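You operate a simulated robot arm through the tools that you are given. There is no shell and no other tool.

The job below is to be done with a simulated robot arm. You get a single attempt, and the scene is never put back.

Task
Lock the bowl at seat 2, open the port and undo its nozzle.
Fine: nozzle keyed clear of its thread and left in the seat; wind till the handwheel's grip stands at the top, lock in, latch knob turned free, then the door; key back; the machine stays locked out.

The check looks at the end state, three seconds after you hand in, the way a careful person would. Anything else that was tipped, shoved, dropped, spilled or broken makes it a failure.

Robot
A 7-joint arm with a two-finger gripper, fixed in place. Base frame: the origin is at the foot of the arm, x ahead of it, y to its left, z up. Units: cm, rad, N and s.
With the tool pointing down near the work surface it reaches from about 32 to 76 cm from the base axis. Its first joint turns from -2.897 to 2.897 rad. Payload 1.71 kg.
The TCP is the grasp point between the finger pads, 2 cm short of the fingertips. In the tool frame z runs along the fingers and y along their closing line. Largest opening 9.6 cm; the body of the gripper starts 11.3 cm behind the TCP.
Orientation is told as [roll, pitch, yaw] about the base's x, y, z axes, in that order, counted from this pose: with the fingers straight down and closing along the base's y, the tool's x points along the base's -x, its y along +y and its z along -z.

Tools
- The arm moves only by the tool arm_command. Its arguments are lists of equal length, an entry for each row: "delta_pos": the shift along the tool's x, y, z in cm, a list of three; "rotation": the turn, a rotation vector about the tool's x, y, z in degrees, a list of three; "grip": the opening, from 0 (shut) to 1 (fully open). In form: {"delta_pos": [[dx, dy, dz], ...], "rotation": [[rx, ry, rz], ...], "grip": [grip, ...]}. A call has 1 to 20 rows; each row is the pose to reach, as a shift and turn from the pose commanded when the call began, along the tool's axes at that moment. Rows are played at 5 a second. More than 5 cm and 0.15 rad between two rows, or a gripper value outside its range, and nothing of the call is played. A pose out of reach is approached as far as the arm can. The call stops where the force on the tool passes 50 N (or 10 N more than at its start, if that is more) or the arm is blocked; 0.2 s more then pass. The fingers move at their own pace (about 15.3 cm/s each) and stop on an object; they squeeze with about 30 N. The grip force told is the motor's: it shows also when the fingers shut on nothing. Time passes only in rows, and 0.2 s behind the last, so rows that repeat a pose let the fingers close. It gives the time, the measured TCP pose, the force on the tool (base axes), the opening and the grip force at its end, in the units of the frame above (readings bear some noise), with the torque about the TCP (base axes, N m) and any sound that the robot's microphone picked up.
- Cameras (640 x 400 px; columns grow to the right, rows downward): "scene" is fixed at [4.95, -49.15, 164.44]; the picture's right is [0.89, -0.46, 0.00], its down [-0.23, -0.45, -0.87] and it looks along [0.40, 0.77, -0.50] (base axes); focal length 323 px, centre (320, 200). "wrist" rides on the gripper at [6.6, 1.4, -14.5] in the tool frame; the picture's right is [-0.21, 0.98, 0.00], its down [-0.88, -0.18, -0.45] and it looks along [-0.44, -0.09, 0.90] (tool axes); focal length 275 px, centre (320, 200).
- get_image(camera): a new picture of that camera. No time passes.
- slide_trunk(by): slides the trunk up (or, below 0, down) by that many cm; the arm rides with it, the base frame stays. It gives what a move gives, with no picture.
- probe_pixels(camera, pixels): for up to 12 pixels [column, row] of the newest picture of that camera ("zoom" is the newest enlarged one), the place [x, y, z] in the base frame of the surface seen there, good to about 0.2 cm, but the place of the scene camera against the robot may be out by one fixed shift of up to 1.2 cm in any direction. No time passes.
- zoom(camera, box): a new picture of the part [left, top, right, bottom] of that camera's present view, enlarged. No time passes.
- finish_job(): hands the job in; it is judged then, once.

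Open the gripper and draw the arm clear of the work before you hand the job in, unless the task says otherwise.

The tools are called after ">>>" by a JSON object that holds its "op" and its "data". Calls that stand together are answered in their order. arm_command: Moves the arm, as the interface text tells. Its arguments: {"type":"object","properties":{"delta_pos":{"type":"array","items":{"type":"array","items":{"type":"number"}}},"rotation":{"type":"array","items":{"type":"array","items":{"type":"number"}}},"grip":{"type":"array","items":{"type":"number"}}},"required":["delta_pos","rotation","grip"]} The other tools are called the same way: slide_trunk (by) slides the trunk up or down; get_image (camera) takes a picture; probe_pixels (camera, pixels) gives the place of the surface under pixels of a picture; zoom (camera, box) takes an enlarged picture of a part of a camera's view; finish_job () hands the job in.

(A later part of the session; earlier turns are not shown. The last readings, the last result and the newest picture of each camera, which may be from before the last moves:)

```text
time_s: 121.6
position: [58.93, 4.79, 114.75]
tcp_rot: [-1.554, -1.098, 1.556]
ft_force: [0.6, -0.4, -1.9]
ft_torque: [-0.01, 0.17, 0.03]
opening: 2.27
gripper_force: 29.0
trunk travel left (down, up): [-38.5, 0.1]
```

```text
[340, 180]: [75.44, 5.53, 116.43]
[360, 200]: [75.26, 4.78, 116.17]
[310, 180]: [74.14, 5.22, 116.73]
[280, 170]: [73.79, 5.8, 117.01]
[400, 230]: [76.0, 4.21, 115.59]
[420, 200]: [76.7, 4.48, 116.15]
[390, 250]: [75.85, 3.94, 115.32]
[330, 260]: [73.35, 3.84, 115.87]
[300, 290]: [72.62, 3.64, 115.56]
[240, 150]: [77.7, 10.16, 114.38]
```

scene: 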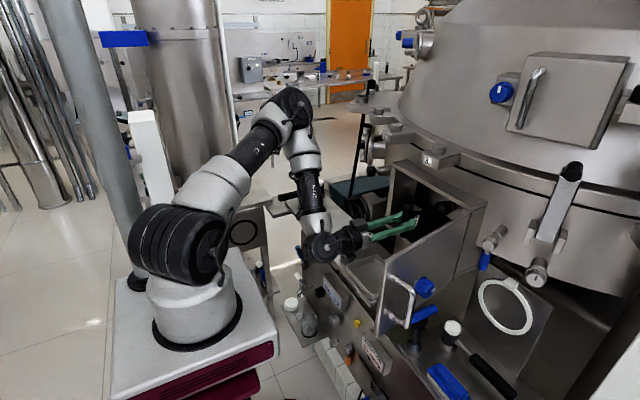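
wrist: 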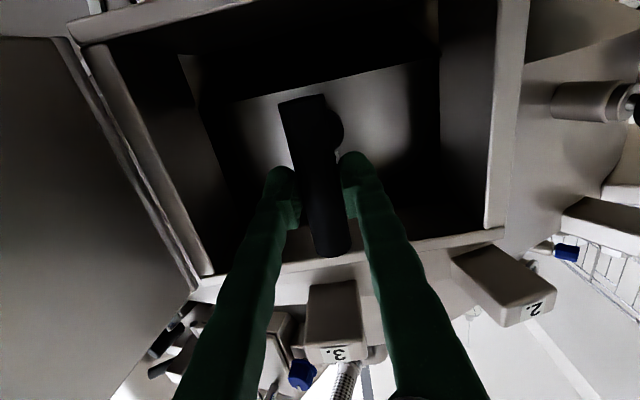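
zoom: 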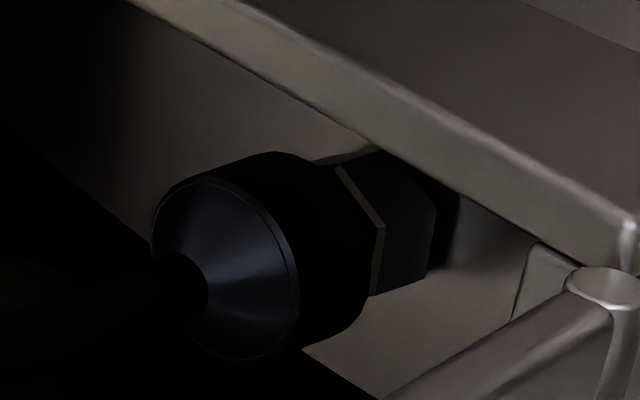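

The hex has turned (a corner now points right where a flat was) and its face stands ~0.2 cm further out: the key was engaged and the nozzle unscrews counter-clockwise with little torque. I re-seat the socket at the same angle and keep turning, backing off as it comes out.

>>> {"op": "arm_command", "data": {"delta_pos": [[-0.24, -0.09, 0.6], [-0.24, -0.09, 1.2], [-0.24, -0.09, 1.8], [-0.24, -0.09, 2.15], [-0.24, -0.09, 2.13], [-0.24, -0.09, 2.1], [-0.24, -0.09, 2.07], [-0.24, -0.09, 2.04], [-0.24, -0.09, 2.01], [-0.24, -0.09, 1.98], [-0.24, -0.09, 1.95], [-0.24, -0.09, 1.92], [-0.24, -0.09, 1.9], [-0.24, -0.09, 1.9]], "rotation": [[0, 0, 0], [0, 0, 0], [0, 0, 0], [0, 0, 0], [0, 0, -4], [0, 0, -8], [0, 0, -12], [0, 0, -16], [0, 0, -20], [0, 0, -24], [0, 0, -28], [0, 0, -32], [0, 0, -36], [0, 0, -36]], "grip": [0.05, 0.05, 0.05, 0.05, 0.05, 0.05, 0.05, 0.05, 0.05, 0.05, 0.05, 0.05, 0.05, 0.05]}}

>>> {"op": "zoom", "data": {"camera": "scene", "box": [425, 190, 470, 220]}}

>>> {"op": "get_image", "data": {"camera": "scene"}}

```text
time_s: 124.6
position: [60.67, 4.96, 115.41]
tcp_rot: [-1.571, -0.468, 1.568]
ft_force: [-26.9, 1.5, -5.7]
ft_torque: [0.02, 0.01, 0.19]
opening: 2.3
gripper_force: 30.0
trunk travel left (down, up): [-38.5, 0.1]
```

```text
13.33 times, centred on (448, 205) of scene
```

zoom: 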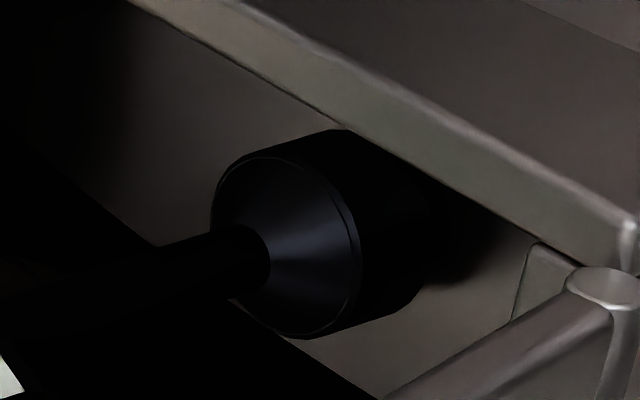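

```text
taken
```

scene: 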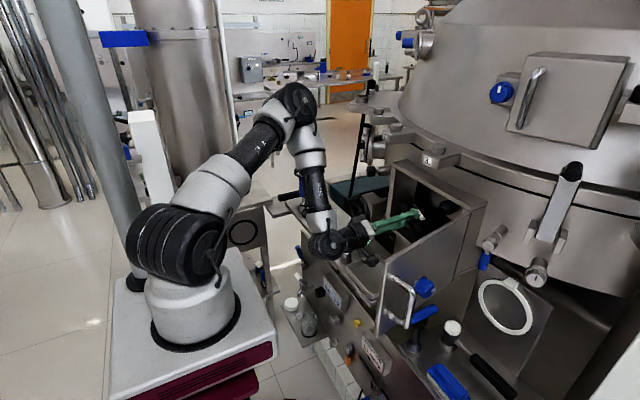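

Roll is -63° now; x went from 60.89 to 60.67: the nozzle is coming out steadily (~0.0065 cm/deg). I back off the pressure a bit and turn another 56°.

>>> {"op": "arm_command", "data": {"delta_pos": [[0, 0, -0.25], [0, 0, -0.28], [0, 0, -0.31], [0, 0, -0.33], [0, 0, -0.36], [0, 0, -0.38], [0, 0, -0.41], [0, 0, -0.44], [0, 0, -0.46], [0, 0, -0.49], [0, 0, -0.51], [0, 0, -0.54], [0, 0, -0.57], [0, 0, -0.59], [0, 0, -0.59]], "rotation": [[0, 0, -4], [0, 0, -8], [0, 0, -12], [0, 0, -16], [0, 0, -20], [0, 0, -24], [0, 0, -28], [0, 0, -32], [0, 0, -36], [0, 0, -40], [0, 0, -44], [0, 0, -48], [0, 0, -52], [0, 0, -56], [0, 0, -56]], "grip": [0.05, 0.05, 0.05, 0.05, 0.05, 0.05, 0.05, 0.05, 0.05, 0.05, 0.05, 0.05, 0.05, 0.05, 0.05]}}

>>> {"op": "zoom", "data": {"camera": "scene", "box": [425, 190, 470, 220]}}

>>> {"op": "get_image", "data": {"camera": "wrist"}}

```text
time_s: 127.8
position: [60.32, 4.87, 115.23]
tcp_rot: [-1.566, 0.51, 1.571]
ft_force: [-5.6, 1.8, -8.0]
ft_torque: [0.0, 0.21, 0.18]
opening: 2.28
gripper_force: 29.6
trunk travel left (down, up): [-38.5, 0.1]
```

```text
13.33 times, centred on (448, 205) of scene
```

zoom: 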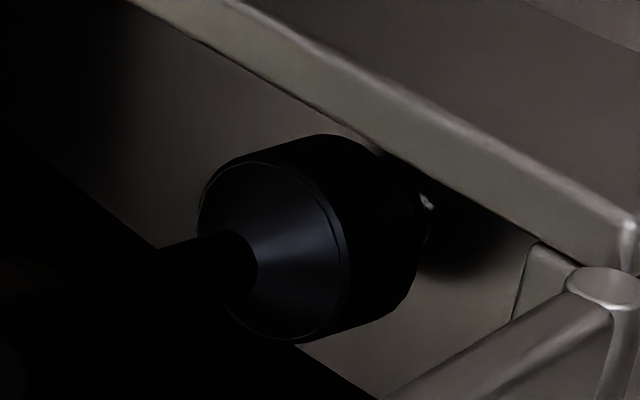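

```text
taken
```

wrist: 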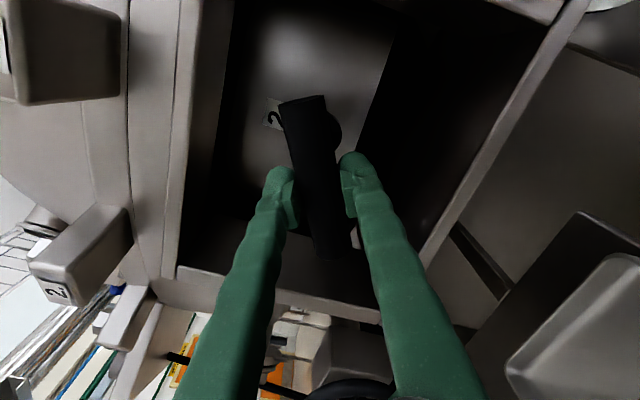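

Roll -119°, x=60.32 with light contact: shiny thread begins to show behind the hex at zoom (425,205). Continue another 56°.

>>> {"op": "arm_command", "data": {"delta_pos": [[0, 0, -0.03], [0, 0, -0.05], [0, 0, -0.08], [0, 0, -0.1], [0, 0, -0.13], [0, 0, -0.16], [0, 0, -0.18], [0, 0, -0.21], [0, 0, -0.23], [0, 0, -0.26], [0, 0, -0.29], [0, 0, -0.31], [0, 0, -0.34], [0, 0, -0.36], [0, 0, -0.36]], "rotation": [[0, 0, -4], [0, 0, -8], [0, 0, -12], [0, 0, -16], [0, 0, -20], [0, 0, -24], [0, 0, -28], [0, 0, -32], [0, 0, -36], [0, 0, -40], [0, 0, -44], [0, 0, -48], [0, 0, -52], [0, 0, -56], [0, 0, -56]], "grip": [0.05, 0.05, 0.05, 0.05, 0.05, 0.05, 0.05, 0.05, 0.05, 0.05, 0.05, 0.05, 0.05, 0.05, 0.05]}}

>>> {"op": "zoom", "data": {"camera": "scene", "box": [425, 190, 470, 220]}}

>>> {"op": "get_image", "data": {"camera": "scene"}}

```text
time_s: 131.0
position: [59.8, 4.86, 115.28]
tcp_rot: [-1.534, 1.487, 1.604]
ft_force: [-16.6, -4.2, -12.3]
ft_torque: [0.02, 0.62, -0.02]
opening: 2.32
gripper_force: 30.1
trunk travel left (down, up): [-38.5, 0.1]
```

```text
13.33 times, centred on (448, 205) of scene
```

zoom: 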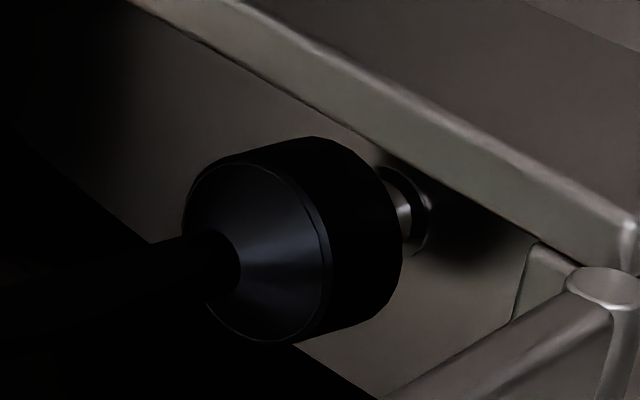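

```text
taken
```

scene: 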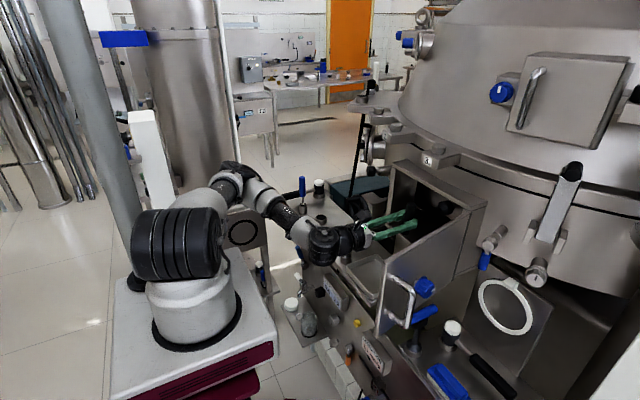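

Roll -175°: the nozzle is ~1.2 cm out and its shank shows against the seat ring. The wrist has no more room this way, so I relieve the side load, draw the key off the hex slowly and check the nozzle.

>>> {"op": "arm_command", "data": {"delta_pos": [[-0.15, 0.06, 0.0], [-0.29, 0.12, -0.2], [-0.29, 0.12, -0.6], [-0.29, 0.12, -1.0], [-0.29, 0.12, -1.4], [-0.29, 0.12, -1.8], [-0.29, 0.12, -2.2], [-0.29, 0.12, -2.5], [-0.29, 0.12, -2.5]], "rotation": [[0, 0, 0], [0, 0, 0], [0, 0, 0], [0, 0, 0], [0, 0, 0], [0, 0, 0], [0, 0, 0], [0, 0, 0], [0, 0, 0]], "grip": [0.05, 0.05, 0.05, 0.05, 0.05, 0.05, 0.05, 0.05, 0.05]}}

>>> {"op": "zoom", "data": {"camera": "scene", "box": [425, 190, 470, 220]}}

>>> {"op": "get_image", "data": {"camera": "wrist"}}

```text
time_s: 133.0
position: [57.43, 4.83, 114.98]
tcp_rot: [-1.534, 1.485, 1.606]
ft_force: [0.5, 1.2, -2.9]
ft_torque: [0.02, 0.19, 0.04]
opening: 2.29
gripper_force: 29.8
trunk travel left (down, up): [-38.5, 0.1]
```

```text
13.33 times, centred on (448, 205) of scene
```

zoom: 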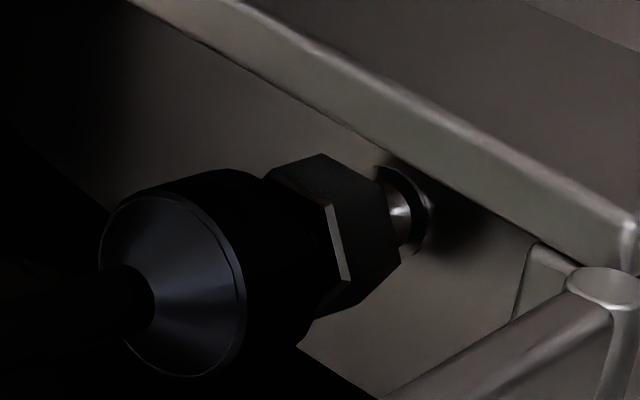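

```text
taken
```

wrist: 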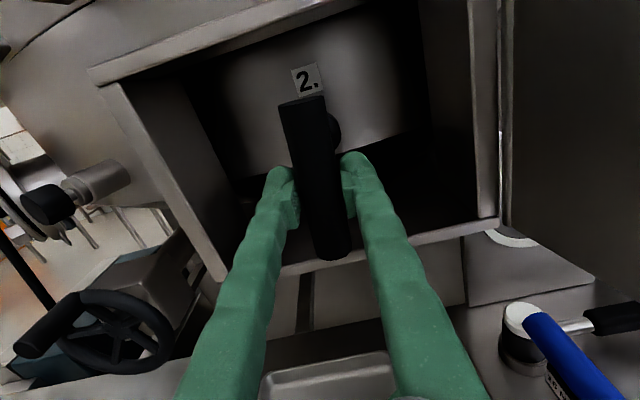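

The nozzle stays in its seat, hex standing out with shank visible. I probe its face and base to measure how far it is out.

>>> {"op": "probe_pixels", "data": {"camera": "zoom", "pixels": [[335, 220], [345, 265], [375, 220], [395, 225], [410, 215], [430, 220], [300, 175], [330, 300], [470, 270], [360, 180], [385, 180]]}}

>>> {"op": "zoom", "data": {"camera": "scene", "box": [440, 195, 464, 212]}}

```text
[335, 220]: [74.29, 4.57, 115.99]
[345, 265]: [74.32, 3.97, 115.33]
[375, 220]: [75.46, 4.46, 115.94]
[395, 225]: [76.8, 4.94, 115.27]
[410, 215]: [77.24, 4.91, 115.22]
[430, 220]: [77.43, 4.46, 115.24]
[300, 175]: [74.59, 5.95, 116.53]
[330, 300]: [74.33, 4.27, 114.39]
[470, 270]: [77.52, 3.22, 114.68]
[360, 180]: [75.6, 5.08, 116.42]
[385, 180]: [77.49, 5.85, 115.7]
```

```text
16.00 times, centred on (452, 204) of scene
```

zoom: 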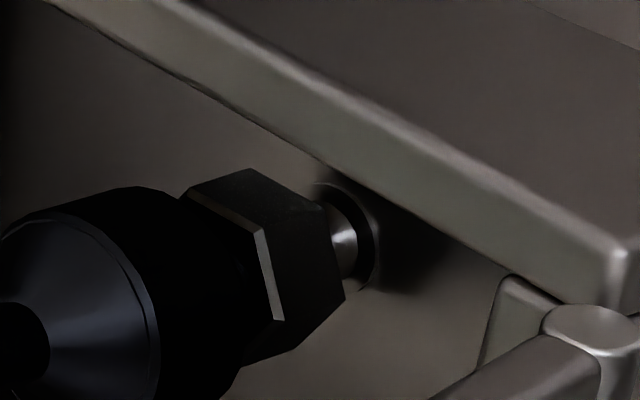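

The face is at x≈74.3 (was 75.6): 1.3 cm out. I index the key back by +180° (three hex faces) at this withdrawn position, then re-engage and continue.

>>> {"op": "arm_command", "data": {"delta_pos": [[0, 0, 0], [0, 0, 0], [0, 0, 0], [0, 0, 0], [0, 0, 0], [0, 0, 0], [0, 0, 0], [0, 0, 0], [0, 0, 0], [0, 0, 0], [0, 0, 0], [0, 0, 0], [0, 0, 0]], "rotation": [[0, 0, 7.5], [0, 0, 15], [0, 0, 22.5], [0, 0, 30], [0, 0, 37.5], [0, 0, 45], [0, 0, 52.5], [0, 0, 60], [0, 0, 67.5], [0, 0, 75], [0, 0, 82.5], [0, 0, 90], [0, 0, 90]], "grip": [0.05, 0.05, 0.05, 0.05, 0.05, 0.05, 0.05, 0.05, 0.05, 0.05, 0.05, 0.05, 0.05]}}

>>> {"op": "arm_command", "data": {"delta_pos": [[0, 0, 0], [0, 0, 0], [0, 0, 0], [0, 0, 0], [0, 0, 0], [0, 0, 0], [0, 0, 0], [0, 0, 0], [0, 0, 0], [0, 0, 0], [0, 0, 0], [0, 0, 0], [0, 0, 0]], "rotation": [[0, 0, 7.5], [0, 0, 15], [0, 0, 22.5], [0, 0, 30], [0, 0, 37.5], [0, 0, 45], [0, 0, 52.5], [0, 0, 60], [0, 0, 67.5], [0, 0, 75], [0, 0, 82.5], [0, 0, 90], [0, 0, 90]], "grip": [0.05, 0.05, 0.05, 0.05, 0.05, 0.05, 0.05, 0.05, 0.05, 0.05, 0.05, 0.05, 0.05]}}

>>> {"op": "get_image", "data": {"camera": "scene"}}

>>> {"op": "zoom", "data": {"camera": "scene", "box": [425, 190, 470, 220]}}

```text
time_s: 135.8
position: [57.42, 4.83, 115.07]
tcp_rot: [-1.567, -0.086, 1.569]
ft_force: [0.8, -1.2, -2.6]
ft_torque: [-0.04, 0.17, 0.0]
opening: 2.29
gripper_force: 29.7
trunk travel left (down, up): [-38.5, 0.1]
```

```text
time_s: 138.6
position: [57.54, 4.95, 115.09]
tcp_rot: [1.531, -1.483, -1.535]
ft_force: [0.3, 0.5, -3.0]
ft_torque: [-0.04, 0.19, 0.0]
opening: 2.31
gripper_force: 29.7
trunk travel left (down, up): [-38.5, 0.1]
```

```text
taken
```

scene: 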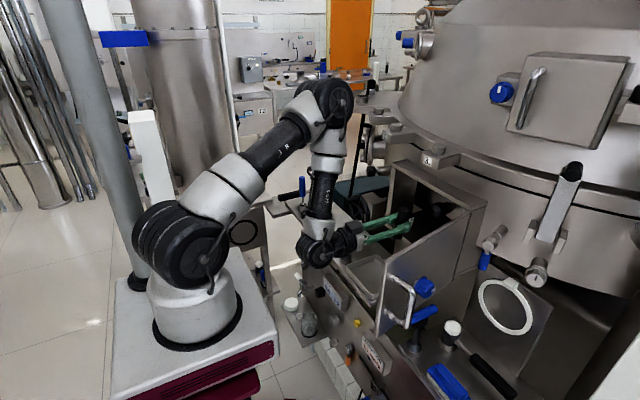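

```text
13.33 times, centred on (448, 205) of scene
```

zoom: 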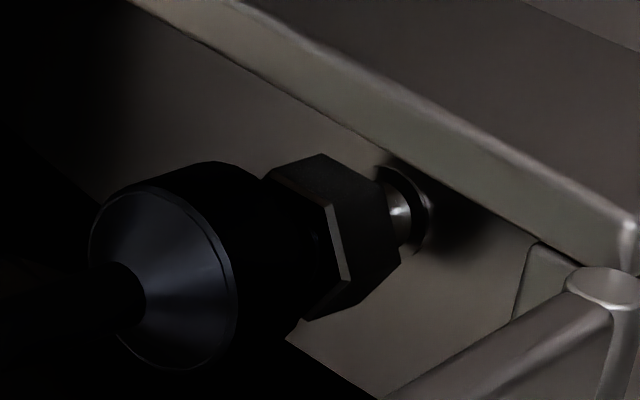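

Nozzle untouched, roll +5°. Re-engage: advance 2.3 cm onto the hex (expect contact at x≈59.8) and check the force.

>>> {"op": "arm_command", "data": {"delta_pos": [[0, -0.1, 0.6], [0, -0.1, 1.2], [0, -0.1, 1.7], [0, -0.1, 2.1], [0, -0.1, 2.35], [0, -0.1, 2.35]], "rotation": [[0, 0, 0], [0, 0, 0], [0, 0, 0], [0, 0, 0], [0, 0, 0], [0, 0, 0]], "grip": [0.05, 0.05, 0.05, 0.05, 0.05, 0.05]}}

>>> {"op": "zoom", "data": {"camera": "scene", "box": [425, 190, 470, 220]}}

```text
time_s: 140.0
position: [59.89, 4.67, 115.0]
tcp_rot: [1.55, -1.485, -1.55]
ft_force: [-0.7, -0.7, 3.5]
ft_torque: [0.01, -0.35, -0.05]
opening: 2.32
gripper_force: 30.0
trunk travel left (down, up): [-38.5, 0.1]
```

```text
13.33 times, centred on (448, 205) of scene
```

zoom: 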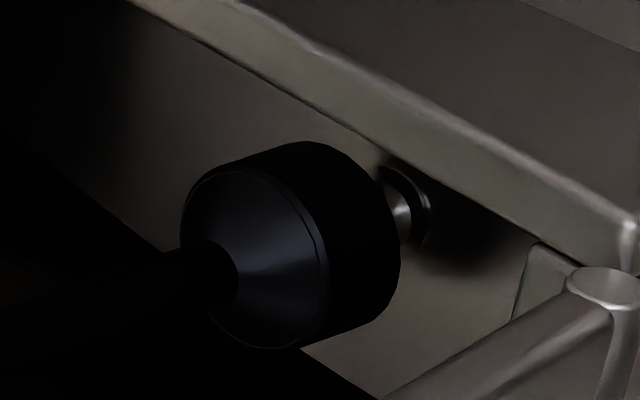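

Socket is over the hex with almost no force. I turn another -56°, backing off as it comes out.

>>> {"op": "arm_command", "data": {"delta_pos": [[0, 0, -0.01], [0, 0, -0.03], [0, 0, -0.06], [0, 0, -0.08], [0, 0, -0.11], [0, 0, -0.14], [0, 0, -0.17], [0, 0, -0.2], [0, 0, -0.23], [0, 0, -0.26], [0, 0, -0.29], [0, 0, -0.32], [0, 0, -0.35], [0, 0, -0.37], [0, 0, -0.37]], "rotation": [[0, 0, -4], [0, 0, -8], [0, 0, -12], [0, 0, -16], [0, 0, -20], [0, 0, -24], [0, 0, -28], [0, 0, -32], [0, 0, -36], [0, 0, -40], [0, 0, -44], [0, 0, -48], [0, 0, -52], [0, 0, -56], [0, 0, -56]], "grip": [0.05, 0.05, 0.05, 0.05, 0.05, 0.05, 0.05, 0.05, 0.05, 0.05, 0.05, 0.05, 0.05, 0.05, 0.05]}}

>>> {"op": "zoom", "data": {"camera": "scene", "box": [425, 190, 470, 220]}}

>>> {"op": "probe_pixels", "data": {"camera": "zoom", "pixels": [[390, 190], [400, 210], [410, 200], [370, 190], [360, 170], [405, 225]]}}

```text
time_s: 143.2
position: [59.41, 4.72, 115.0]
tcp_rot: [-1.567, -0.679, 1.568]
ft_force: [0.4, 1.9, 0.6]
ft_torque: [-0.01, 0.13, -0.12]
opening: 2.28
gripper_force: 29.8
trunk travel left (down, up): [-38.5, 0.1]
```

```text
13.33 times, centred on (448, 205) of scene
```

zoom: 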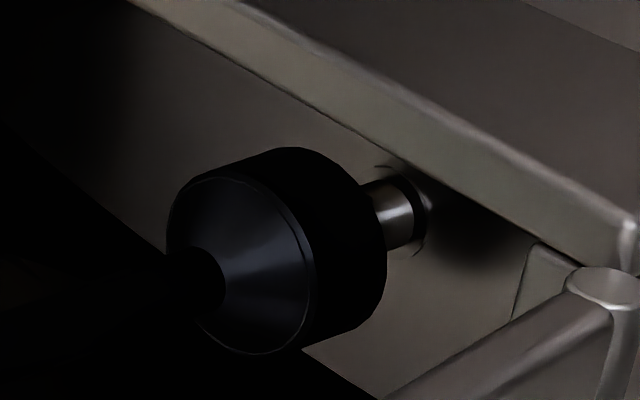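

```text
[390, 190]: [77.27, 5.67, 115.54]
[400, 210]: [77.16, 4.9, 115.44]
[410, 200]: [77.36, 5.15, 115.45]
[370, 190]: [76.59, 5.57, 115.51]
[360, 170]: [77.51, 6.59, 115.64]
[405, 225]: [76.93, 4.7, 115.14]
```

Nozzle keeps coming out (about 1.7 cm now), no torque. Continue another -56° watching for a change in behaviour.

>>> {"op": "arm_command", "data": {"delta_pos": [[0, 0, -0.03], [0, 0, -0.06], [0, 0, -0.09], [0, 0, -0.11], [0, 0, -0.14], [0, 0, -0.17], [0, 0, -0.2], [0, 0, -0.22], [0, 0, -0.25], [0, 0, -0.28], [0, 0, -0.3], [0, 0, -0.33], [0, 0, -0.36], [0, 0, -0.38], [0, 0, -0.38]], "rotation": [[0, 0, -4], [0, 0, -8], [0, 0, -12], [0, 0, -16], [0, 0, -20], [0, 0, -24], [0, 0, -28], [0, 0, -32], [0, 0, -36], [0, 0, -40], [0, 0, -44], [0, 0, -48], [0, 0, -52], [0, 0, -56], [0, 0, -56]], "grip": [0.05, 0.05, 0.05, 0.05, 0.05, 0.05, 0.05, 0.05, 0.05, 0.05, 0.05, 0.05, 0.05, 0.05, 0.05]}}

>>> {"op": "zoom", "data": {"camera": "scene", "box": [425, 190, 470, 220]}}

```text
time_s: 146.4
position: [59.14, 4.66, 114.97]
tcp_rot: [-1.566, 0.3, 1.57]
ft_force: [0.1, 1.9, -2.4]
ft_torque: [-0.01, 0.03, -0.11]
opening: 2.3
gripper_force: 29.6
trunk travel left (down, up): [-38.5, 0.1]
```

```text
13.33 times, centred on (448, 205) of scene
```

zoom: 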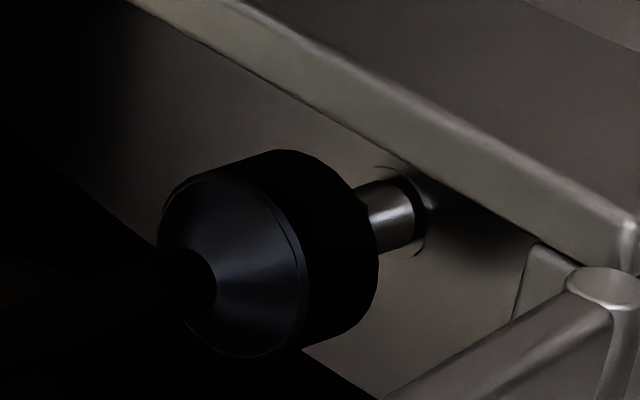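

I draw the key off again to measure how far the nozzle is out now.

>>> {"op": "arm_command", "data": {"delta_pos": [[0, 0, -0.4], [0, 0, -0.8], [0, 0, -1.2], [0, 0, -1.6], [0, 0, -2.0], [0, 0, -2.4], [0, 0, -2.4]], "rotation": [[0, 0, 0], [0, 0, 0], [0, 0, 0], [0, 0, 0], [0, 0, 0], [0, 0, 0], [0, 0, 0]], "grip": [0.05, 0.05, 0.05, 0.05, 0.05, 0.05, 0.05]}}

>>> {"op": "zoom", "data": {"camera": "scene", "box": [425, 190, 470, 220]}}

>>> {"op": "probe_pixels", "data": {"camera": "zoom", "pixels": [[320, 240], [310, 260], [300, 220], [350, 230], [330, 200], [370, 230], [290, 190], [395, 210], [410, 215], [315, 300]]}}

```text
time_s: 148.0
position: [56.68, 4.7, 114.92]
tcp_rot: [-1.567, 0.299, 1.57]
ft_force: [0.4, -0.7, -2.4]
ft_torque: [0.01, 0.16, 0.01]
opening: 2.29
gripper_force: 30.5
trunk travel left (down, up): [-38.5, 0.1]
```

```text
13.33 times, centred on (448, 205) of scene
```

zoom: 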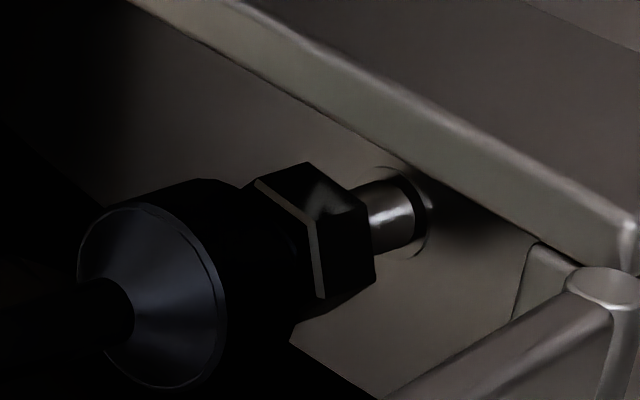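

```text
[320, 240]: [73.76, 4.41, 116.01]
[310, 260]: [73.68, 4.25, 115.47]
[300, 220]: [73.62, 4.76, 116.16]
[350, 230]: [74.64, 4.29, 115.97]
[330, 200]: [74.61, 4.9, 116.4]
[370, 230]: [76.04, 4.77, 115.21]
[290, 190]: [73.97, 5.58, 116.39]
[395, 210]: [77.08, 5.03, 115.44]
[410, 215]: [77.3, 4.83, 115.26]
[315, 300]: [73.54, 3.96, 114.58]
```

Face is at x≈73.65 now (1.95 cm out). To learn whether the thread still drives it, I re-seat the key lightly at the same angle and turn -60° without backing off, watching the axial force.

>>> {"op": "arm_command", "data": {"delta_pos": [[0, 0, 0.6], [0, 0, 1.2], [0, 0, 1.8], [0, 0, 2.2], [0, 0, 2.45], [0, 0, 2.45]], "rotation": [[0, 0, 0], [0, 0, 0], [0, 0, 0], [0, 0, 0], [0, 0, 0], [0, 0, 0]], "grip": [0.05, 0.05, 0.05, 0.05, 0.05, 0.05]}}

>>> {"op": "arm_command", "data": {"delta_pos": [[0, 0, 0], [0, 0, 0], [0, 0, 0], [0, 0, 0], [0, 0, 0], [0, 0, 0], [0, 0, 0], [0, 0, 0], [0, 0, 0]], "rotation": [[0, 0, -4], [0, 0, -8], [0, 0, -12], [0, 0, -16], [0, 0, -20], [0, 0, -24], [0, 0, -28], [0, 0, -32], [0, 0, -32]], "grip": [0.05, 0.05, 0.05, 0.05, 0.05, 0.05, 0.05, 0.05, 0.05]}}

>>> {"op": "zoom", "data": {"camera": "scene", "box": [425, 190, 470, 220]}}

```text
time_s: 149.4
position: [59.05, 4.8, 115.02]
tcp_rot: [-1.567, 0.299, 1.571]
ft_force: [-1.4, 2.4, -2.7]
ft_torque: [-0.01, 0.07, 0.16]
opening: 2.28
gripper_force: 29.5
trunk travel left (down, up): [-38.5, 0.1]
```

```text
time_s: 151.4
position: [59.15, 4.66, 114.83]
tcp_rot: [-1.566, 0.859, 1.573]
ft_force: [-1.0, 1.3, -0.5]
ft_torque: [0.01, -0.15, -0.09]
opening: 2.31
gripper_force: 30.1
trunk travel left (down, up): [-38.5, 0.1]
```

```text
13.33 times, centred on (448, 205) of scene
```

zoom: 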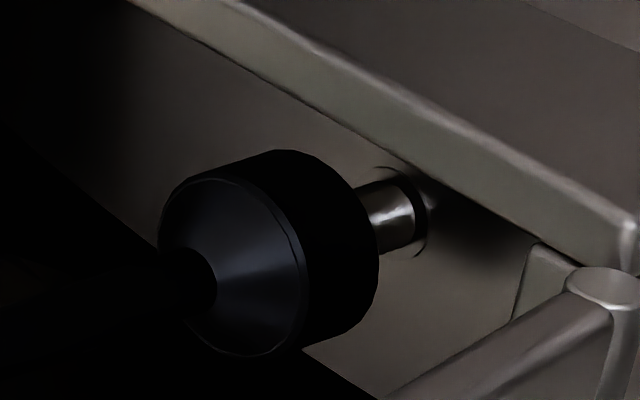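

No axial push during 32°, suggesting the thread no longer drives it. I turn 28° more and then withdraw to compare the face position.

>>> {"op": "arm_command", "data": {"delta_pos": [[0, 0, 0], [0, 0, 0], [0, 0, 0], [0, 0, 0], [0, 0, 0], [0, 0, 0], [0, 0, 0], [0, 0, 0]], "rotation": [[0, 0, -4], [0, 0, -8], [0, 0, -12], [0, 0, -16], [0, 0, -20], [0, 0, -24], [0, 0, -28], [0, 0, -28]], "grip": [0.05, 0.05, 0.05, 0.05, 0.05, 0.05, 0.05, 0.05]}}

>>> {"op": "arm_command", "data": {"delta_pos": [[0, 0, -0.4], [0, 0, -0.8], [0, 0, -1.2], [0, 0, -1.6], [0, 0, -2.0], [0, 0, -2.5], [0, 0, -2.5]], "rotation": [[0, 0, 0], [0, 0, 0], [0, 0, 0], [0, 0, 0], [0, 0, 0], [0, 0, 0], [0, 0, 0]], "grip": [0.05, 0.05, 0.05, 0.05, 0.05, 0.05, 0.05]}}

>>> {"op": "zoom", "data": {"camera": "scene", "box": [425, 190, 470, 220]}}

>>> {"op": "probe_pixels", "data": {"camera": "zoom", "pixels": [[320, 240], [310, 260], [300, 220], [350, 230], [330, 200], [370, 230], [290, 190], [395, 210], [410, 215], [315, 300]]}}

```text
time_s: 153.2
position: [59.09, 4.66, 114.95]
tcp_rot: [-1.559, 1.349, 1.582]
ft_force: [0.7, -0.5, -4.1]
ft_torque: [0.0, -0.04, -0.12]
opening: 2.3
gripper_force: 30.2
trunk travel left (down, up): [-38.5, 0.1]
```

```text
time_s: 154.8
position: [56.7, 4.81, 114.86]
tcp_rot: [-1.556, 1.347, 1.583]
ft_force: [1.3, 0.7, -2.5]
ft_torque: [-0.02, 0.18, -0.02]
opening: 2.33
gripper_force: 30.3
trunk travel left (down, up): [-38.5, 0.1]
```

```text
13.33 times, centred on (448, 205) of scene
```

zoom: 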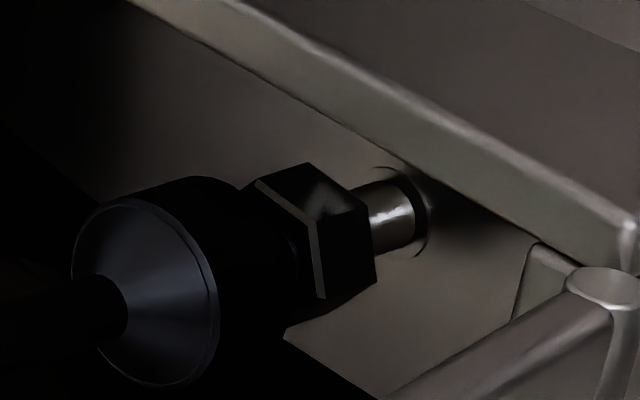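

```text
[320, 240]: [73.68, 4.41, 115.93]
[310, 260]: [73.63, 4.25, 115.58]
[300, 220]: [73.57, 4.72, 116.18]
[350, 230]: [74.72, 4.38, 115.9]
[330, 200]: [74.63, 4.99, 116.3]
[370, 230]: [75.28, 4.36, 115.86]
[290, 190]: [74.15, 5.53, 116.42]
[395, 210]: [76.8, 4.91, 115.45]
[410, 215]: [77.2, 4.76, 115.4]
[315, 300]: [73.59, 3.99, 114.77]
```

The face hasn't moved (x≈73.63) over that 60° – but a 60° turn looks identical on a hex. I verify: index the key back +120° while free, re-engage, turn -30°, withdraw and see whether the hex turned without moving out.

>>> {"op": "arm_command", "data": {"delta_pos": [[0, 0, 0], [0, 0, 0], [0, 0, 0], [0, 0, 0], [0, 0, 0], [0, 0, 0], [0, 0, 0], [0, 0, 0], [0, 0, 0], [0, 0, 0], [0, 0, 0], [0, 0, 0], [0, 0, 0], [0, 0, 0], [0, 0, 0], [0, 0, 0], [0, 0, 0]], "rotation": [[0, 0, 7.5], [0, 0, 15], [0, 0, 22.5], [0, 0, 30], [0, 0, 37.5], [0, 0, 45], [0, 0, 52.5], [0, 0, 60], [0, 0, 67.5], [0, 0, 75], [0, 0, 82.5], [0, 0, 90], [0, 0, 97.5], [0, 0, 105], [0, 0, 112.5], [0, 0, 120], [0, 0, 120]], "grip": [0.05, 0.05, 0.05, 0.05, 0.05, 0.05, 0.05, 0.05, 0.05, 0.05, 0.05, 0.05, 0.05, 0.05, 0.05, 0.05, 0.05]}}

>>> {"op": "arm_command", "data": {"delta_pos": [[0, 0, 0.6], [0, 0, 1.2], [0, 0, 1.8], [0, 0, 2.2], [0, 0, 2.4], [0, 0, 2.4], [0, 0, 2.4], [0, 0, 2.4], [0, 0, 2.4], [0, 0, 2.4], [0, 0, 2.4], [0, 0, 2.4], [0, 0, 2.4], [0, 0, 2.4]], "rotation": [[0, 0, 0], [0, 0, 0], [0, 0, 0], [0, 0, 0], [0, 0, 0], [0, 0, -4], [0, 0, -8], [0, 0, -12], [0, 0, -16], [0, 0, -20], [0, 0, -24], [0, 0, -28], [0, 0, -30], [0, 0, -30]], "grip": [0.05, 0.05, 0.05, 0.05, 0.05, 0.05, 0.05, 0.05, 0.05, 0.05, 0.05, 0.05, 0.05, 0.05]}}

>>> {"op": "arm_command", "data": {"delta_pos": [[0, 0, -0.4], [0, 0, -0.8], [0, 0, -1.2], [0, 0, -1.6], [0, 0, -2.0], [0, 0, -2.5], [0, 0, -2.5]], "rotation": [[0, 0, 0], [0, 0, 0], [0, 0, 0], [0, 0, 0], [0, 0, 0], [0, 0, 0], [0, 0, 0]], "grip": [0.05, 0.05, 0.05, 0.05, 0.05, 0.05, 0.05]}}

>>> {"op": "zoom", "data": {"camera": "scene", "box": [425, 190, 470, 220]}}

>>> {"op": "probe_pixels", "data": {"camera": "zoom", "pixels": [[320, 240], [310, 260], [300, 220], [350, 230], [330, 200], [370, 230], [290, 190], [395, 210], [330, 265], [340, 280]]}}

```text
time_s: 158.4
position: [56.55, 4.77, 115.09]
tcp_rot: [-1.568, -0.749, 1.568]
ft_force: [0.4, 0.0, -3.4]
ft_torque: [0.01, 0.15, -0.01]
opening: 2.29
gripper_force: 30.2
trunk travel left (down, up): [-38.5, 0.1]
```

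```text
time_s: 161.4
position: [59.08, 4.74, 114.89]
tcp_rot: [-1.567, -0.224, 1.569]
ft_force: [-0.8, 2.1, -0.7]
ft_torque: [-0.01, 0.05, -0.1]
opening: 2.31
gripper_force: 29.9
trunk travel left (down, up): [-38.5, 0.1]
```

```text
time_s: 163.0
position: [56.5, 4.64, 114.81]
tcp_rot: [-1.567, -0.223, 1.567]
ft_force: [-0.1, -0.6, -2.9]
ft_torque: [0.02, 0.16, -0.02]
opening: 2.29
gripper_force: 29.7
trunk travel left (down, up): [-38.5, 0.1]
```

```text
13.33 times, centred on (448, 205) of scene
```

zoom: 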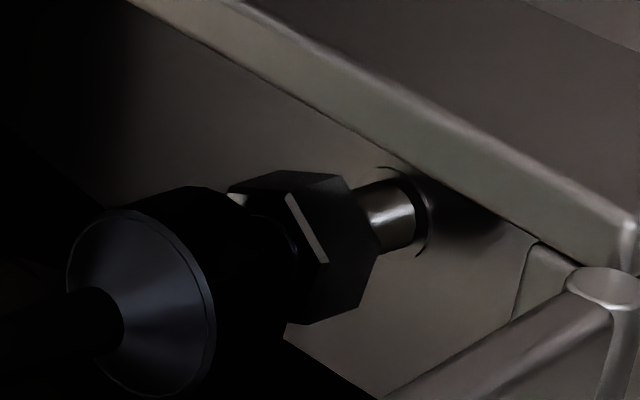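

```text
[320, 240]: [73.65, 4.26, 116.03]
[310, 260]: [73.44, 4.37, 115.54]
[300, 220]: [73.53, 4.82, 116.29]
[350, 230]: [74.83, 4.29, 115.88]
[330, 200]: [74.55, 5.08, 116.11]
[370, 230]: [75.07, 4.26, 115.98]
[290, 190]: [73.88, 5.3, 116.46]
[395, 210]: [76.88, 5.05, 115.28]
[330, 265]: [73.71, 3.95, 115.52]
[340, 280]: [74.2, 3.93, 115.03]
```

The hex turned by ~30° with the face unmoved (x≈73.55): the nozzle now spins free, clear of its thread, and still sits in its seat. Now I take the key back: first roll the tool back to 0 here.

>>> {"op": "arm_command", "data": {"delta_pos": [[0, 0, -0.2], [0, 0, -0.2], [0, 0, -0.2], [0, 0, -0.2], [0, 0, -0.2], [0, 0, -0.2], [0, 0, -0.2], [0, 0, -0.2], [0, 0, -0.2], [0, 0, -0.2], [0, 0, -0.2], [0, 0, -0.2]], "rotation": [[0, 0, 7], [0, 0, 14], [0, 0, 21], [0, 0, 28], [0, 0, 35], [0, 0, 42], [0, 0, 49], [0, 0, 56], [0, 0, 63], [0, 0, 70], [0, 0, 77], [0, 0, 77]], "grip": [0.05, 0.05, 0.05, 0.05, 0.05, 0.05, 0.05, 0.05, 0.05, 0.05, 0.05, 0.05]}}

>>> {"op": "get_image", "data": {"camera": "scene"}}

```text
time_s: 165.6
position: [56.26, 4.77, 114.95]
tcp_rot: [-0.319, -1.568, 0.319]
ft_force: [0.6, -0.1, -3.2]
ft_torque: [0.0, 0.19, -0.02]
opening: 2.29
gripper_force: 29.5
trunk travel left (down, up): [-38.5, 0.1]
```

```text
taken
```

scene: 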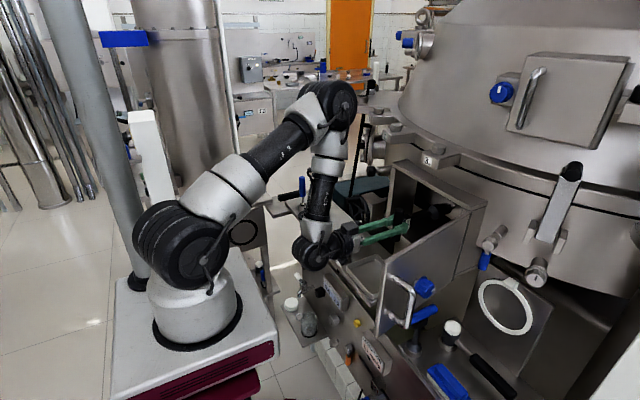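

Posture is good. I reverse the leveling path, tilting the key down in front of the port.

>>> {"op": "arm_command", "data": {"delta_pos": [[-1.05, 0, 0.14], [-2.25, 0, 0.14], [-3.55, 0, 0.04], [-4.55, 0, -0.06], [-4.85, 0, -0.56], [-4.55, 0, -1.26], [-3.25, 0.1, -1.76], [-1.25, 0.2, -2.26], [-0.35, 0.3, -2.06], [0.15, 0.4, -1.66], [0.05, 0.5, -1.26], [-0.35, 0.6, -1.06], [-0.35, 0.6, -1.06]], "rotation": [[0, 7.5, 0], [0, 15, 0], [0, 22.5, 0], [0, 30, 0], [0, 37.5, 0], [0, 45, 0], [0, 52.5, 0], [0, 60, 0], [0, 67.5, 0], [0, 75, 0], [0, 82.5, 0], [0, 90, 0], [0, 90, 0]], "grip": [0.05, 0.05, 0.05, 0.05, 0.05, 0.05, 0.05, 0.05, 0.05, 0.05, 0.05, 0.05, 0.05]}}

>>> {"op": "get_image", "data": {"camera": "scene"}}

>>> {"op": "get_image", "data": {"camera": "wrist"}}

```text
time_s: 168.4
position: [55.21, 5.32, 115.39]
tcp_rot: [-0.002, 0.004, -0.003]
ft_force: [0.5, -0.9, -2.2]
ft_torque: [0.02, -0.04, 0.01]
opening: 2.29
gripper_force: 29.6
trunk travel left (down, up): [-38.5, 0.1]
```

```text
taken
```

scene: 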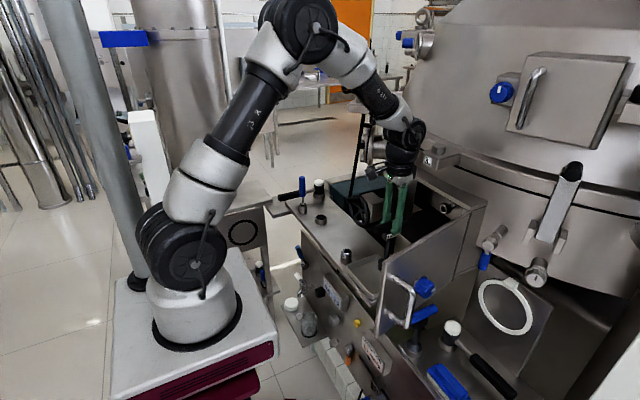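

```text
taken
```

wrist: 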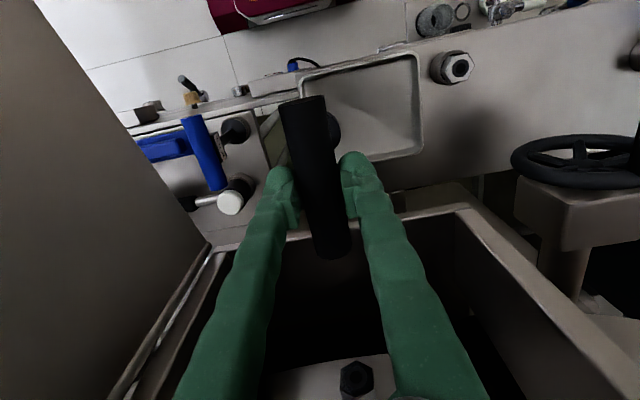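

The key is down in front of the port and the nozzle (wrist (355,378)) still sits in its seat. I carry the key left at z≈119, x≈50 to pass the handwheel, then over its cup at (55.8,47.85).

>>> {"op": "arm_command", "data": {"delta_pos": [[1.3, 3.7, -1], [2.6, 7.4, -2], [3.9, 11, -3], [5.2, 14.7, -3.6], [5.2, 18.7, -3.6], [5.2, 22.7, -3.6], [5.2, 26.7, -3.6], [5.2, 30.7, -3.6], [5.2, 34.7, -3.6], [5.2, 34.7, -3.6]], "rotation": [[0, 0, 0], [0, 0, 0], [0, 0, 0], [0, 0, 0], [0, 0, 0], [0, 0, 0], [0, 0, 0], [0, 0, 0], [0, 0, 0], [0, 0, 0]], "grip": [0.05, 0.05, 0.05, 0.05, 0.05, 0.05, 0.05, 0.05, 0.05, 0.05]}}

>>> {"op": "get_image", "data": {"camera": "scene"}}

>>> {"op": "get_image", "data": {"camera": "wrist"}}

```text
time_s: 170.6
position: [50.02, 39.93, 118.85]
tcp_rot: [0.0, 0.004, -0.003]
ft_force: [-0.1, 0.3, -2.8]
ft_torque: [0.02, 0.0, 0.0]
opening: 2.34
gripper_force: 29.5
trunk travel left (down, up): [-38.5, 0.1]
```

```text
taken
```

scene: 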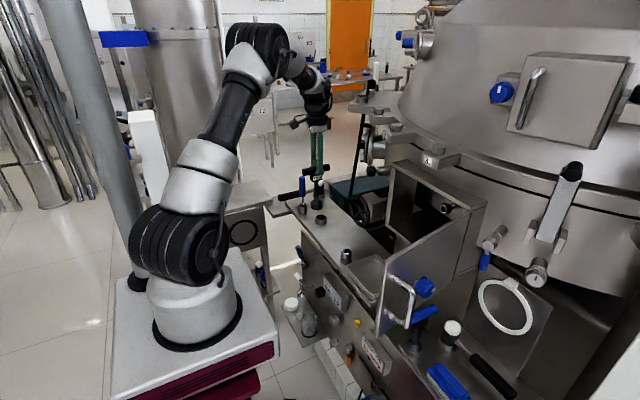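

```text
taken
```

wrist: 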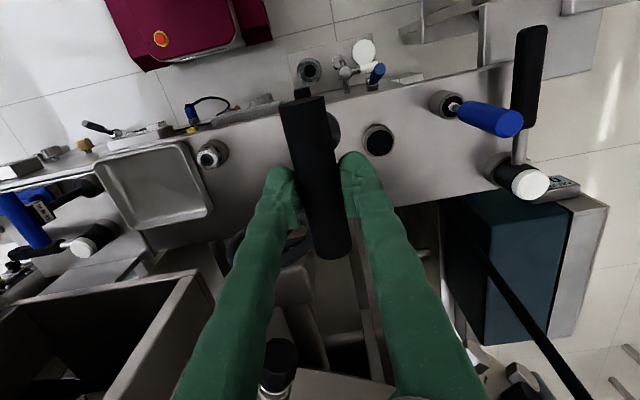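

All good; the key's cup shows at wrist (377,140). I zoom and probe its rim for an exact centre, and the scene view to read the key's plate.

>>> {"op": "zoom", "data": {"camera": "wrist", "box": [330, 100, 430, 180]}}

>>> {"op": "probe_pixels", "data": {"camera": "wrist", "pixels": [[377, 125], [377, 156], [362, 140], [393, 140], [377, 140], [366, 130], [388, 151], [388, 130], [366, 151]]}}

>>> {"op": "zoom", "data": {"camera": "scene", "box": [295, 165, 345, 215]}}

```text
5.00 times, centred on (380, 140) of wrist
```

zoom: 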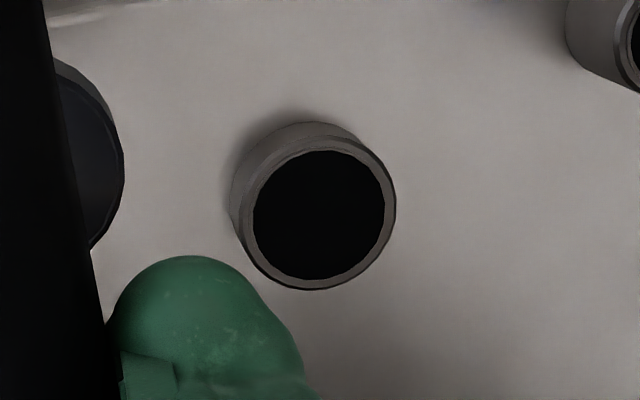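

```text
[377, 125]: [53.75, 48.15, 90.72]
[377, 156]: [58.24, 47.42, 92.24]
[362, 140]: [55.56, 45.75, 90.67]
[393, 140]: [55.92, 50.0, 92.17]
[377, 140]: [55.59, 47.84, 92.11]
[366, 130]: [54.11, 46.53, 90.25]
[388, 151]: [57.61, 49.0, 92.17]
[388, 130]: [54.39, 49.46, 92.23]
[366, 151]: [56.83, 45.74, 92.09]
```

```text
8.00 times, centred on (320, 190) of scene
```

zoom: 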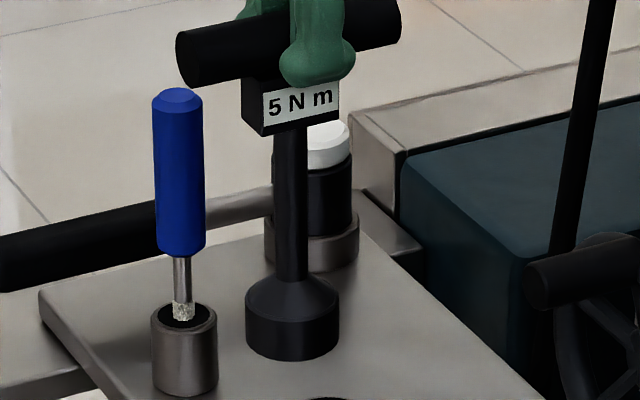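

The plate reads "5 N m" – fine, it did the job. Cup rim centre ≈(55.9,47.75), rim z≈92.2. I move over it with the key's bottom a few cm above the rim (TCP z≈112).

>>> {"op": "arm_command", "data": {"delta_pos": [[-1.6, 2.0, 0.5], [-3.2, 4.0, 1.5], [-4.7, 6.0, 3.0], [-6.08, 7.82, 5.0], [-6.08, 7.82, 6.85], [-6.08, 7.82, 6.85]], "rotation": [[0, 0, 0], [0, 0, 0], [0, 0, 0], [0, 0, 0], [0, 0, 0], [0, 0, 0]], "grip": [0.05, 0.05, 0.05, 0.05, 0.05, 0.05]}}

>>> {"op": "zoom", "data": {"camera": "scene", "box": [300, 185, 345, 230]}}

>>> {"op": "get_image", "data": {"camera": "wrist"}}

```text
time_s: 172.0
position: [56.41, 47.93, 111.93]
tcp_rot: [-0.001, 0.003, -0.001]
ft_force: [-0.1, -0.6, -3.4]
ft_torque: [0.0, -0.01, -0.02]
opening: 2.29
gripper_force: 29.8
trunk travel left (down, up): [-38.5, 0.1]
```

```text
8.89 times, centred on (322, 208) of scene
```

zoom: 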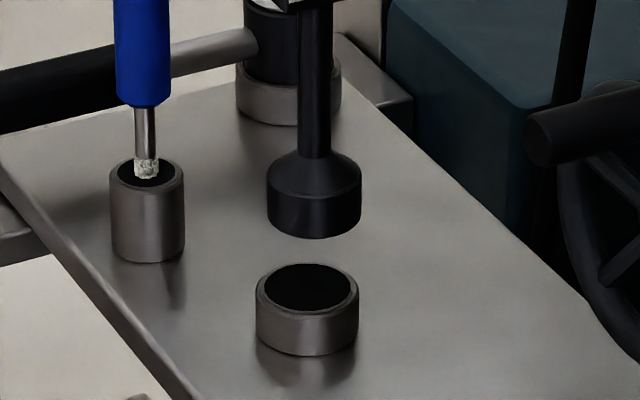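

```text
taken
```

wrist: 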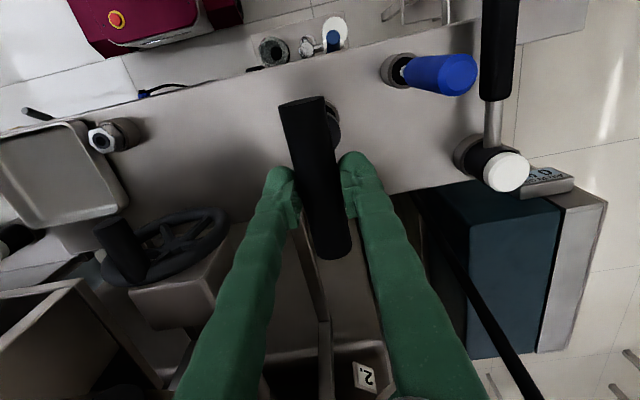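

Socket is ~0.3 cm right of the cup in the view (zoom x 314 vs 307), which matches the TCP being 0.33 cm too far in x. I correct that and lower to just above the rim.

>>> {"op": "arm_command", "data": {"delta_pos": [[0.33, -0.03, 0.8], [0.33, -0.03, 1.8], [0.33, -0.03, 2.8], [0.33, -0.03, 2.8]], "rotation": [[0, 0, 0], [0, 0, 0], [0, 0, 0], [0, 0, 0]], "grip": [0.05, 0.05, 0.05, 0.05]}}

>>> {"op": "zoom", "data": {"camera": "scene", "box": [300, 190, 345, 225]}}

```text
time_s: 173.0
position: [56.14, 47.91, 109.07]
tcp_rot: [-0.001, 0.005, -0.002]
ft_force: [0.6, -0.5, -2.6]
ft_torque: [0.0, -0.04, 0.02]
opening: 2.3
gripper_force: 30.4
trunk travel left (down, up): [-38.5, 0.1]
```

```text
11.43 times, centred on (322, 208) of scene
```

zoom: 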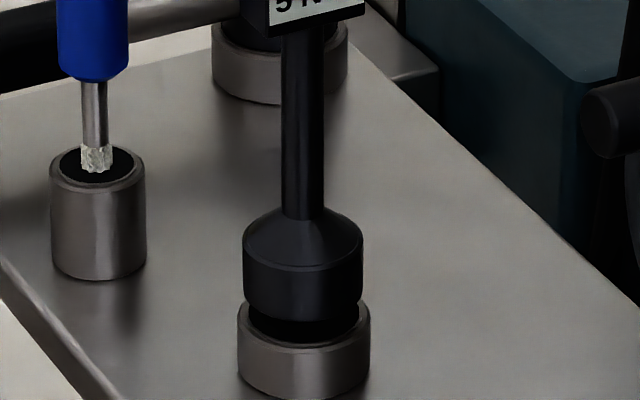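

Aligned within ~0.1 cm. I lower slowly 1.8 cm to enter the cup and check the force.

>>> {"op": "arm_command", "data": {"delta_pos": [[0, 0, 0.4], [0, 0, 0.8], [0, 0, 1.1], [0, 0, 1.4], [0, 0, 1.8], [0, 0, 1.8]], "rotation": [[0, 0, 0], [0, 0, 0], [0, 0, 0], [0, 0, 0], [0, 0, 0], [0, 0, 0]], "grip": [0.05, 0.05, 0.05, 0.05, 0.05, 0.05]}}

>>> {"op": "zoom", "data": {"camera": "scene", "box": [300, 190, 345, 225]}}

```text
time_s: 174.4
position: [56.26, 48.1, 107.47]
tcp_rot: [0.001, -0.001, -0.003]
ft_force: [10.7, 6.0, -3.0]
ft_torque: [0.51, -0.89, 0.04]
opening: 2.3
gripper_force: 30.4
trunk travel left (down, up): [-38.5, 0.1]
```

```text
11.43 times, centred on (322, 208) of scene
```

zoom: 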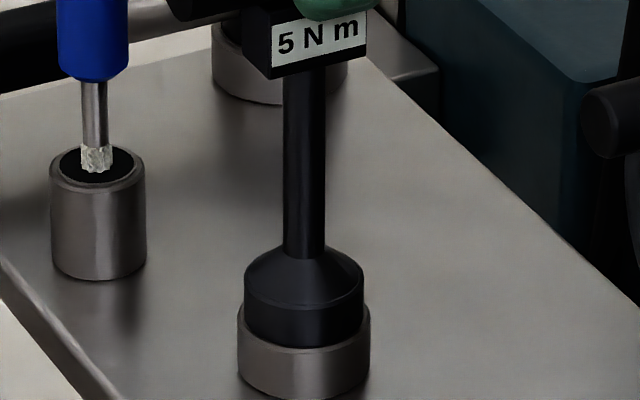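

The socket is entering the cup with a side push of (+10.7,+6) N. I shift with it (+0.25,+0.15) and lower to the original height (z≈105.2).

>>> {"op": "arm_command", "data": {"delta_pos": [[-0.25, 0.15, 0], [-0.25, 0.15, 0.4], [-0.25, 0.15, 0.8], [-0.25, 0.15, 1.2], [-0.25, 0.15, 1.6], [-0.25, 0.15, 1.9], [-0.25, 0.15, 2.15], [-0.25, 0.15, 2.15]], "rotation": [[0, 0, 0], [0, 0, 0], [0, 0, 0], [0, 0, 0], [0, 0, 0], [0, 0, 0], [0, 0, 0], [0, 0, 0]], "grip": [0.05, 0.05, 0.05, 0.05, 0.05, 0.05, 0.05, 0.05]}}

>>> {"op": "zoom", "data": {"camera": "scene", "box": [290, 170, 350, 225]}}

```text
time_s: 176.2
position: [56.08, 48.0, 105.84]
tcp_rot: [0.007, -0.004, 0.0]
ft_force: [-5.8, -2.3, 44.6]
ft_torque: [-0.02, 0.14, 0.01]
opening: 2.28
gripper_force: 30.0
trunk travel left (down, up): [-38.5, 0.1]
```

```text
7.27 times, centred on (320, 198) of scene
```

zoom: 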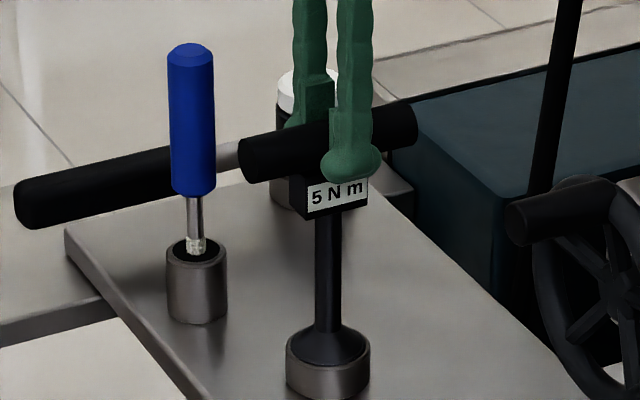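

The key is bottomed in its cup (44 N up at z=105.8; the bell sits at the rim as before). I ease the pressure, open and rise straight up.

>>> {"op": "arm_command", "data": {"delta_pos": [[0, 0, -0.5], [0, 0, -0.5], [0, 0, -0.5], [0, 0, -0.5], [0, 0, -2], [0, 0, -4.5], [0, 0, -7], [0, 0, -10], [0, 0, -10]], "rotation": [[0, 0, 0], [0, 0, 0], [0, 0, 0], [0, 0, 0], [0, 0, 0], [0, 0, 0], [0, 0, 0], [0, 0, 0], [0, 0, 0]], "grip": [0.05, 0.4, 0.4, 0.4, 0.4, 0.4, 0.4, 0.4, 0.4]}}

>>> {"op": "zoom", "data": {"camera": "scene", "box": [270, 150, 400, 235]}}

>>> {"op": "get_image", "data": {"camera": "wrist"}}

```text
time_s: 178.2
position: [56.43, 48.39, 115.39]
tcp_rot: [-0.001, 0.004, -0.002]
ft_force: [-0.8, -0.5, -0.3]
ft_torque: [-0.01, 0.0, 0.03]
opening: 3.84
gripper_force: 0.0
trunk travel left (down, up): [-38.5, 0.1]
```

```text
4.71 times, centred on (335, 192) of scene
```

zoom: 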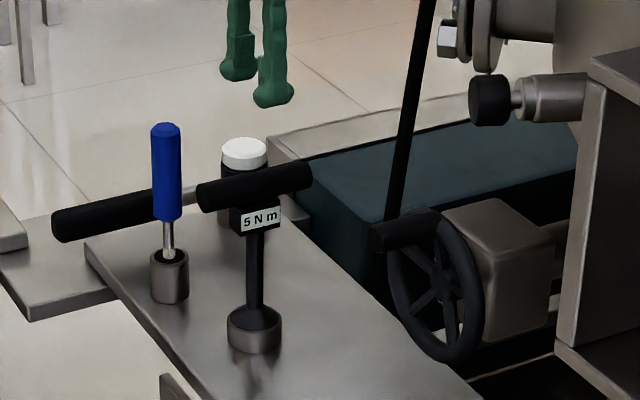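

```text
taken
```

wrist: 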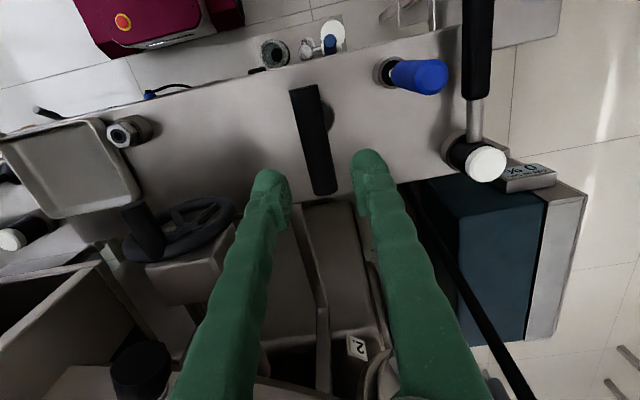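

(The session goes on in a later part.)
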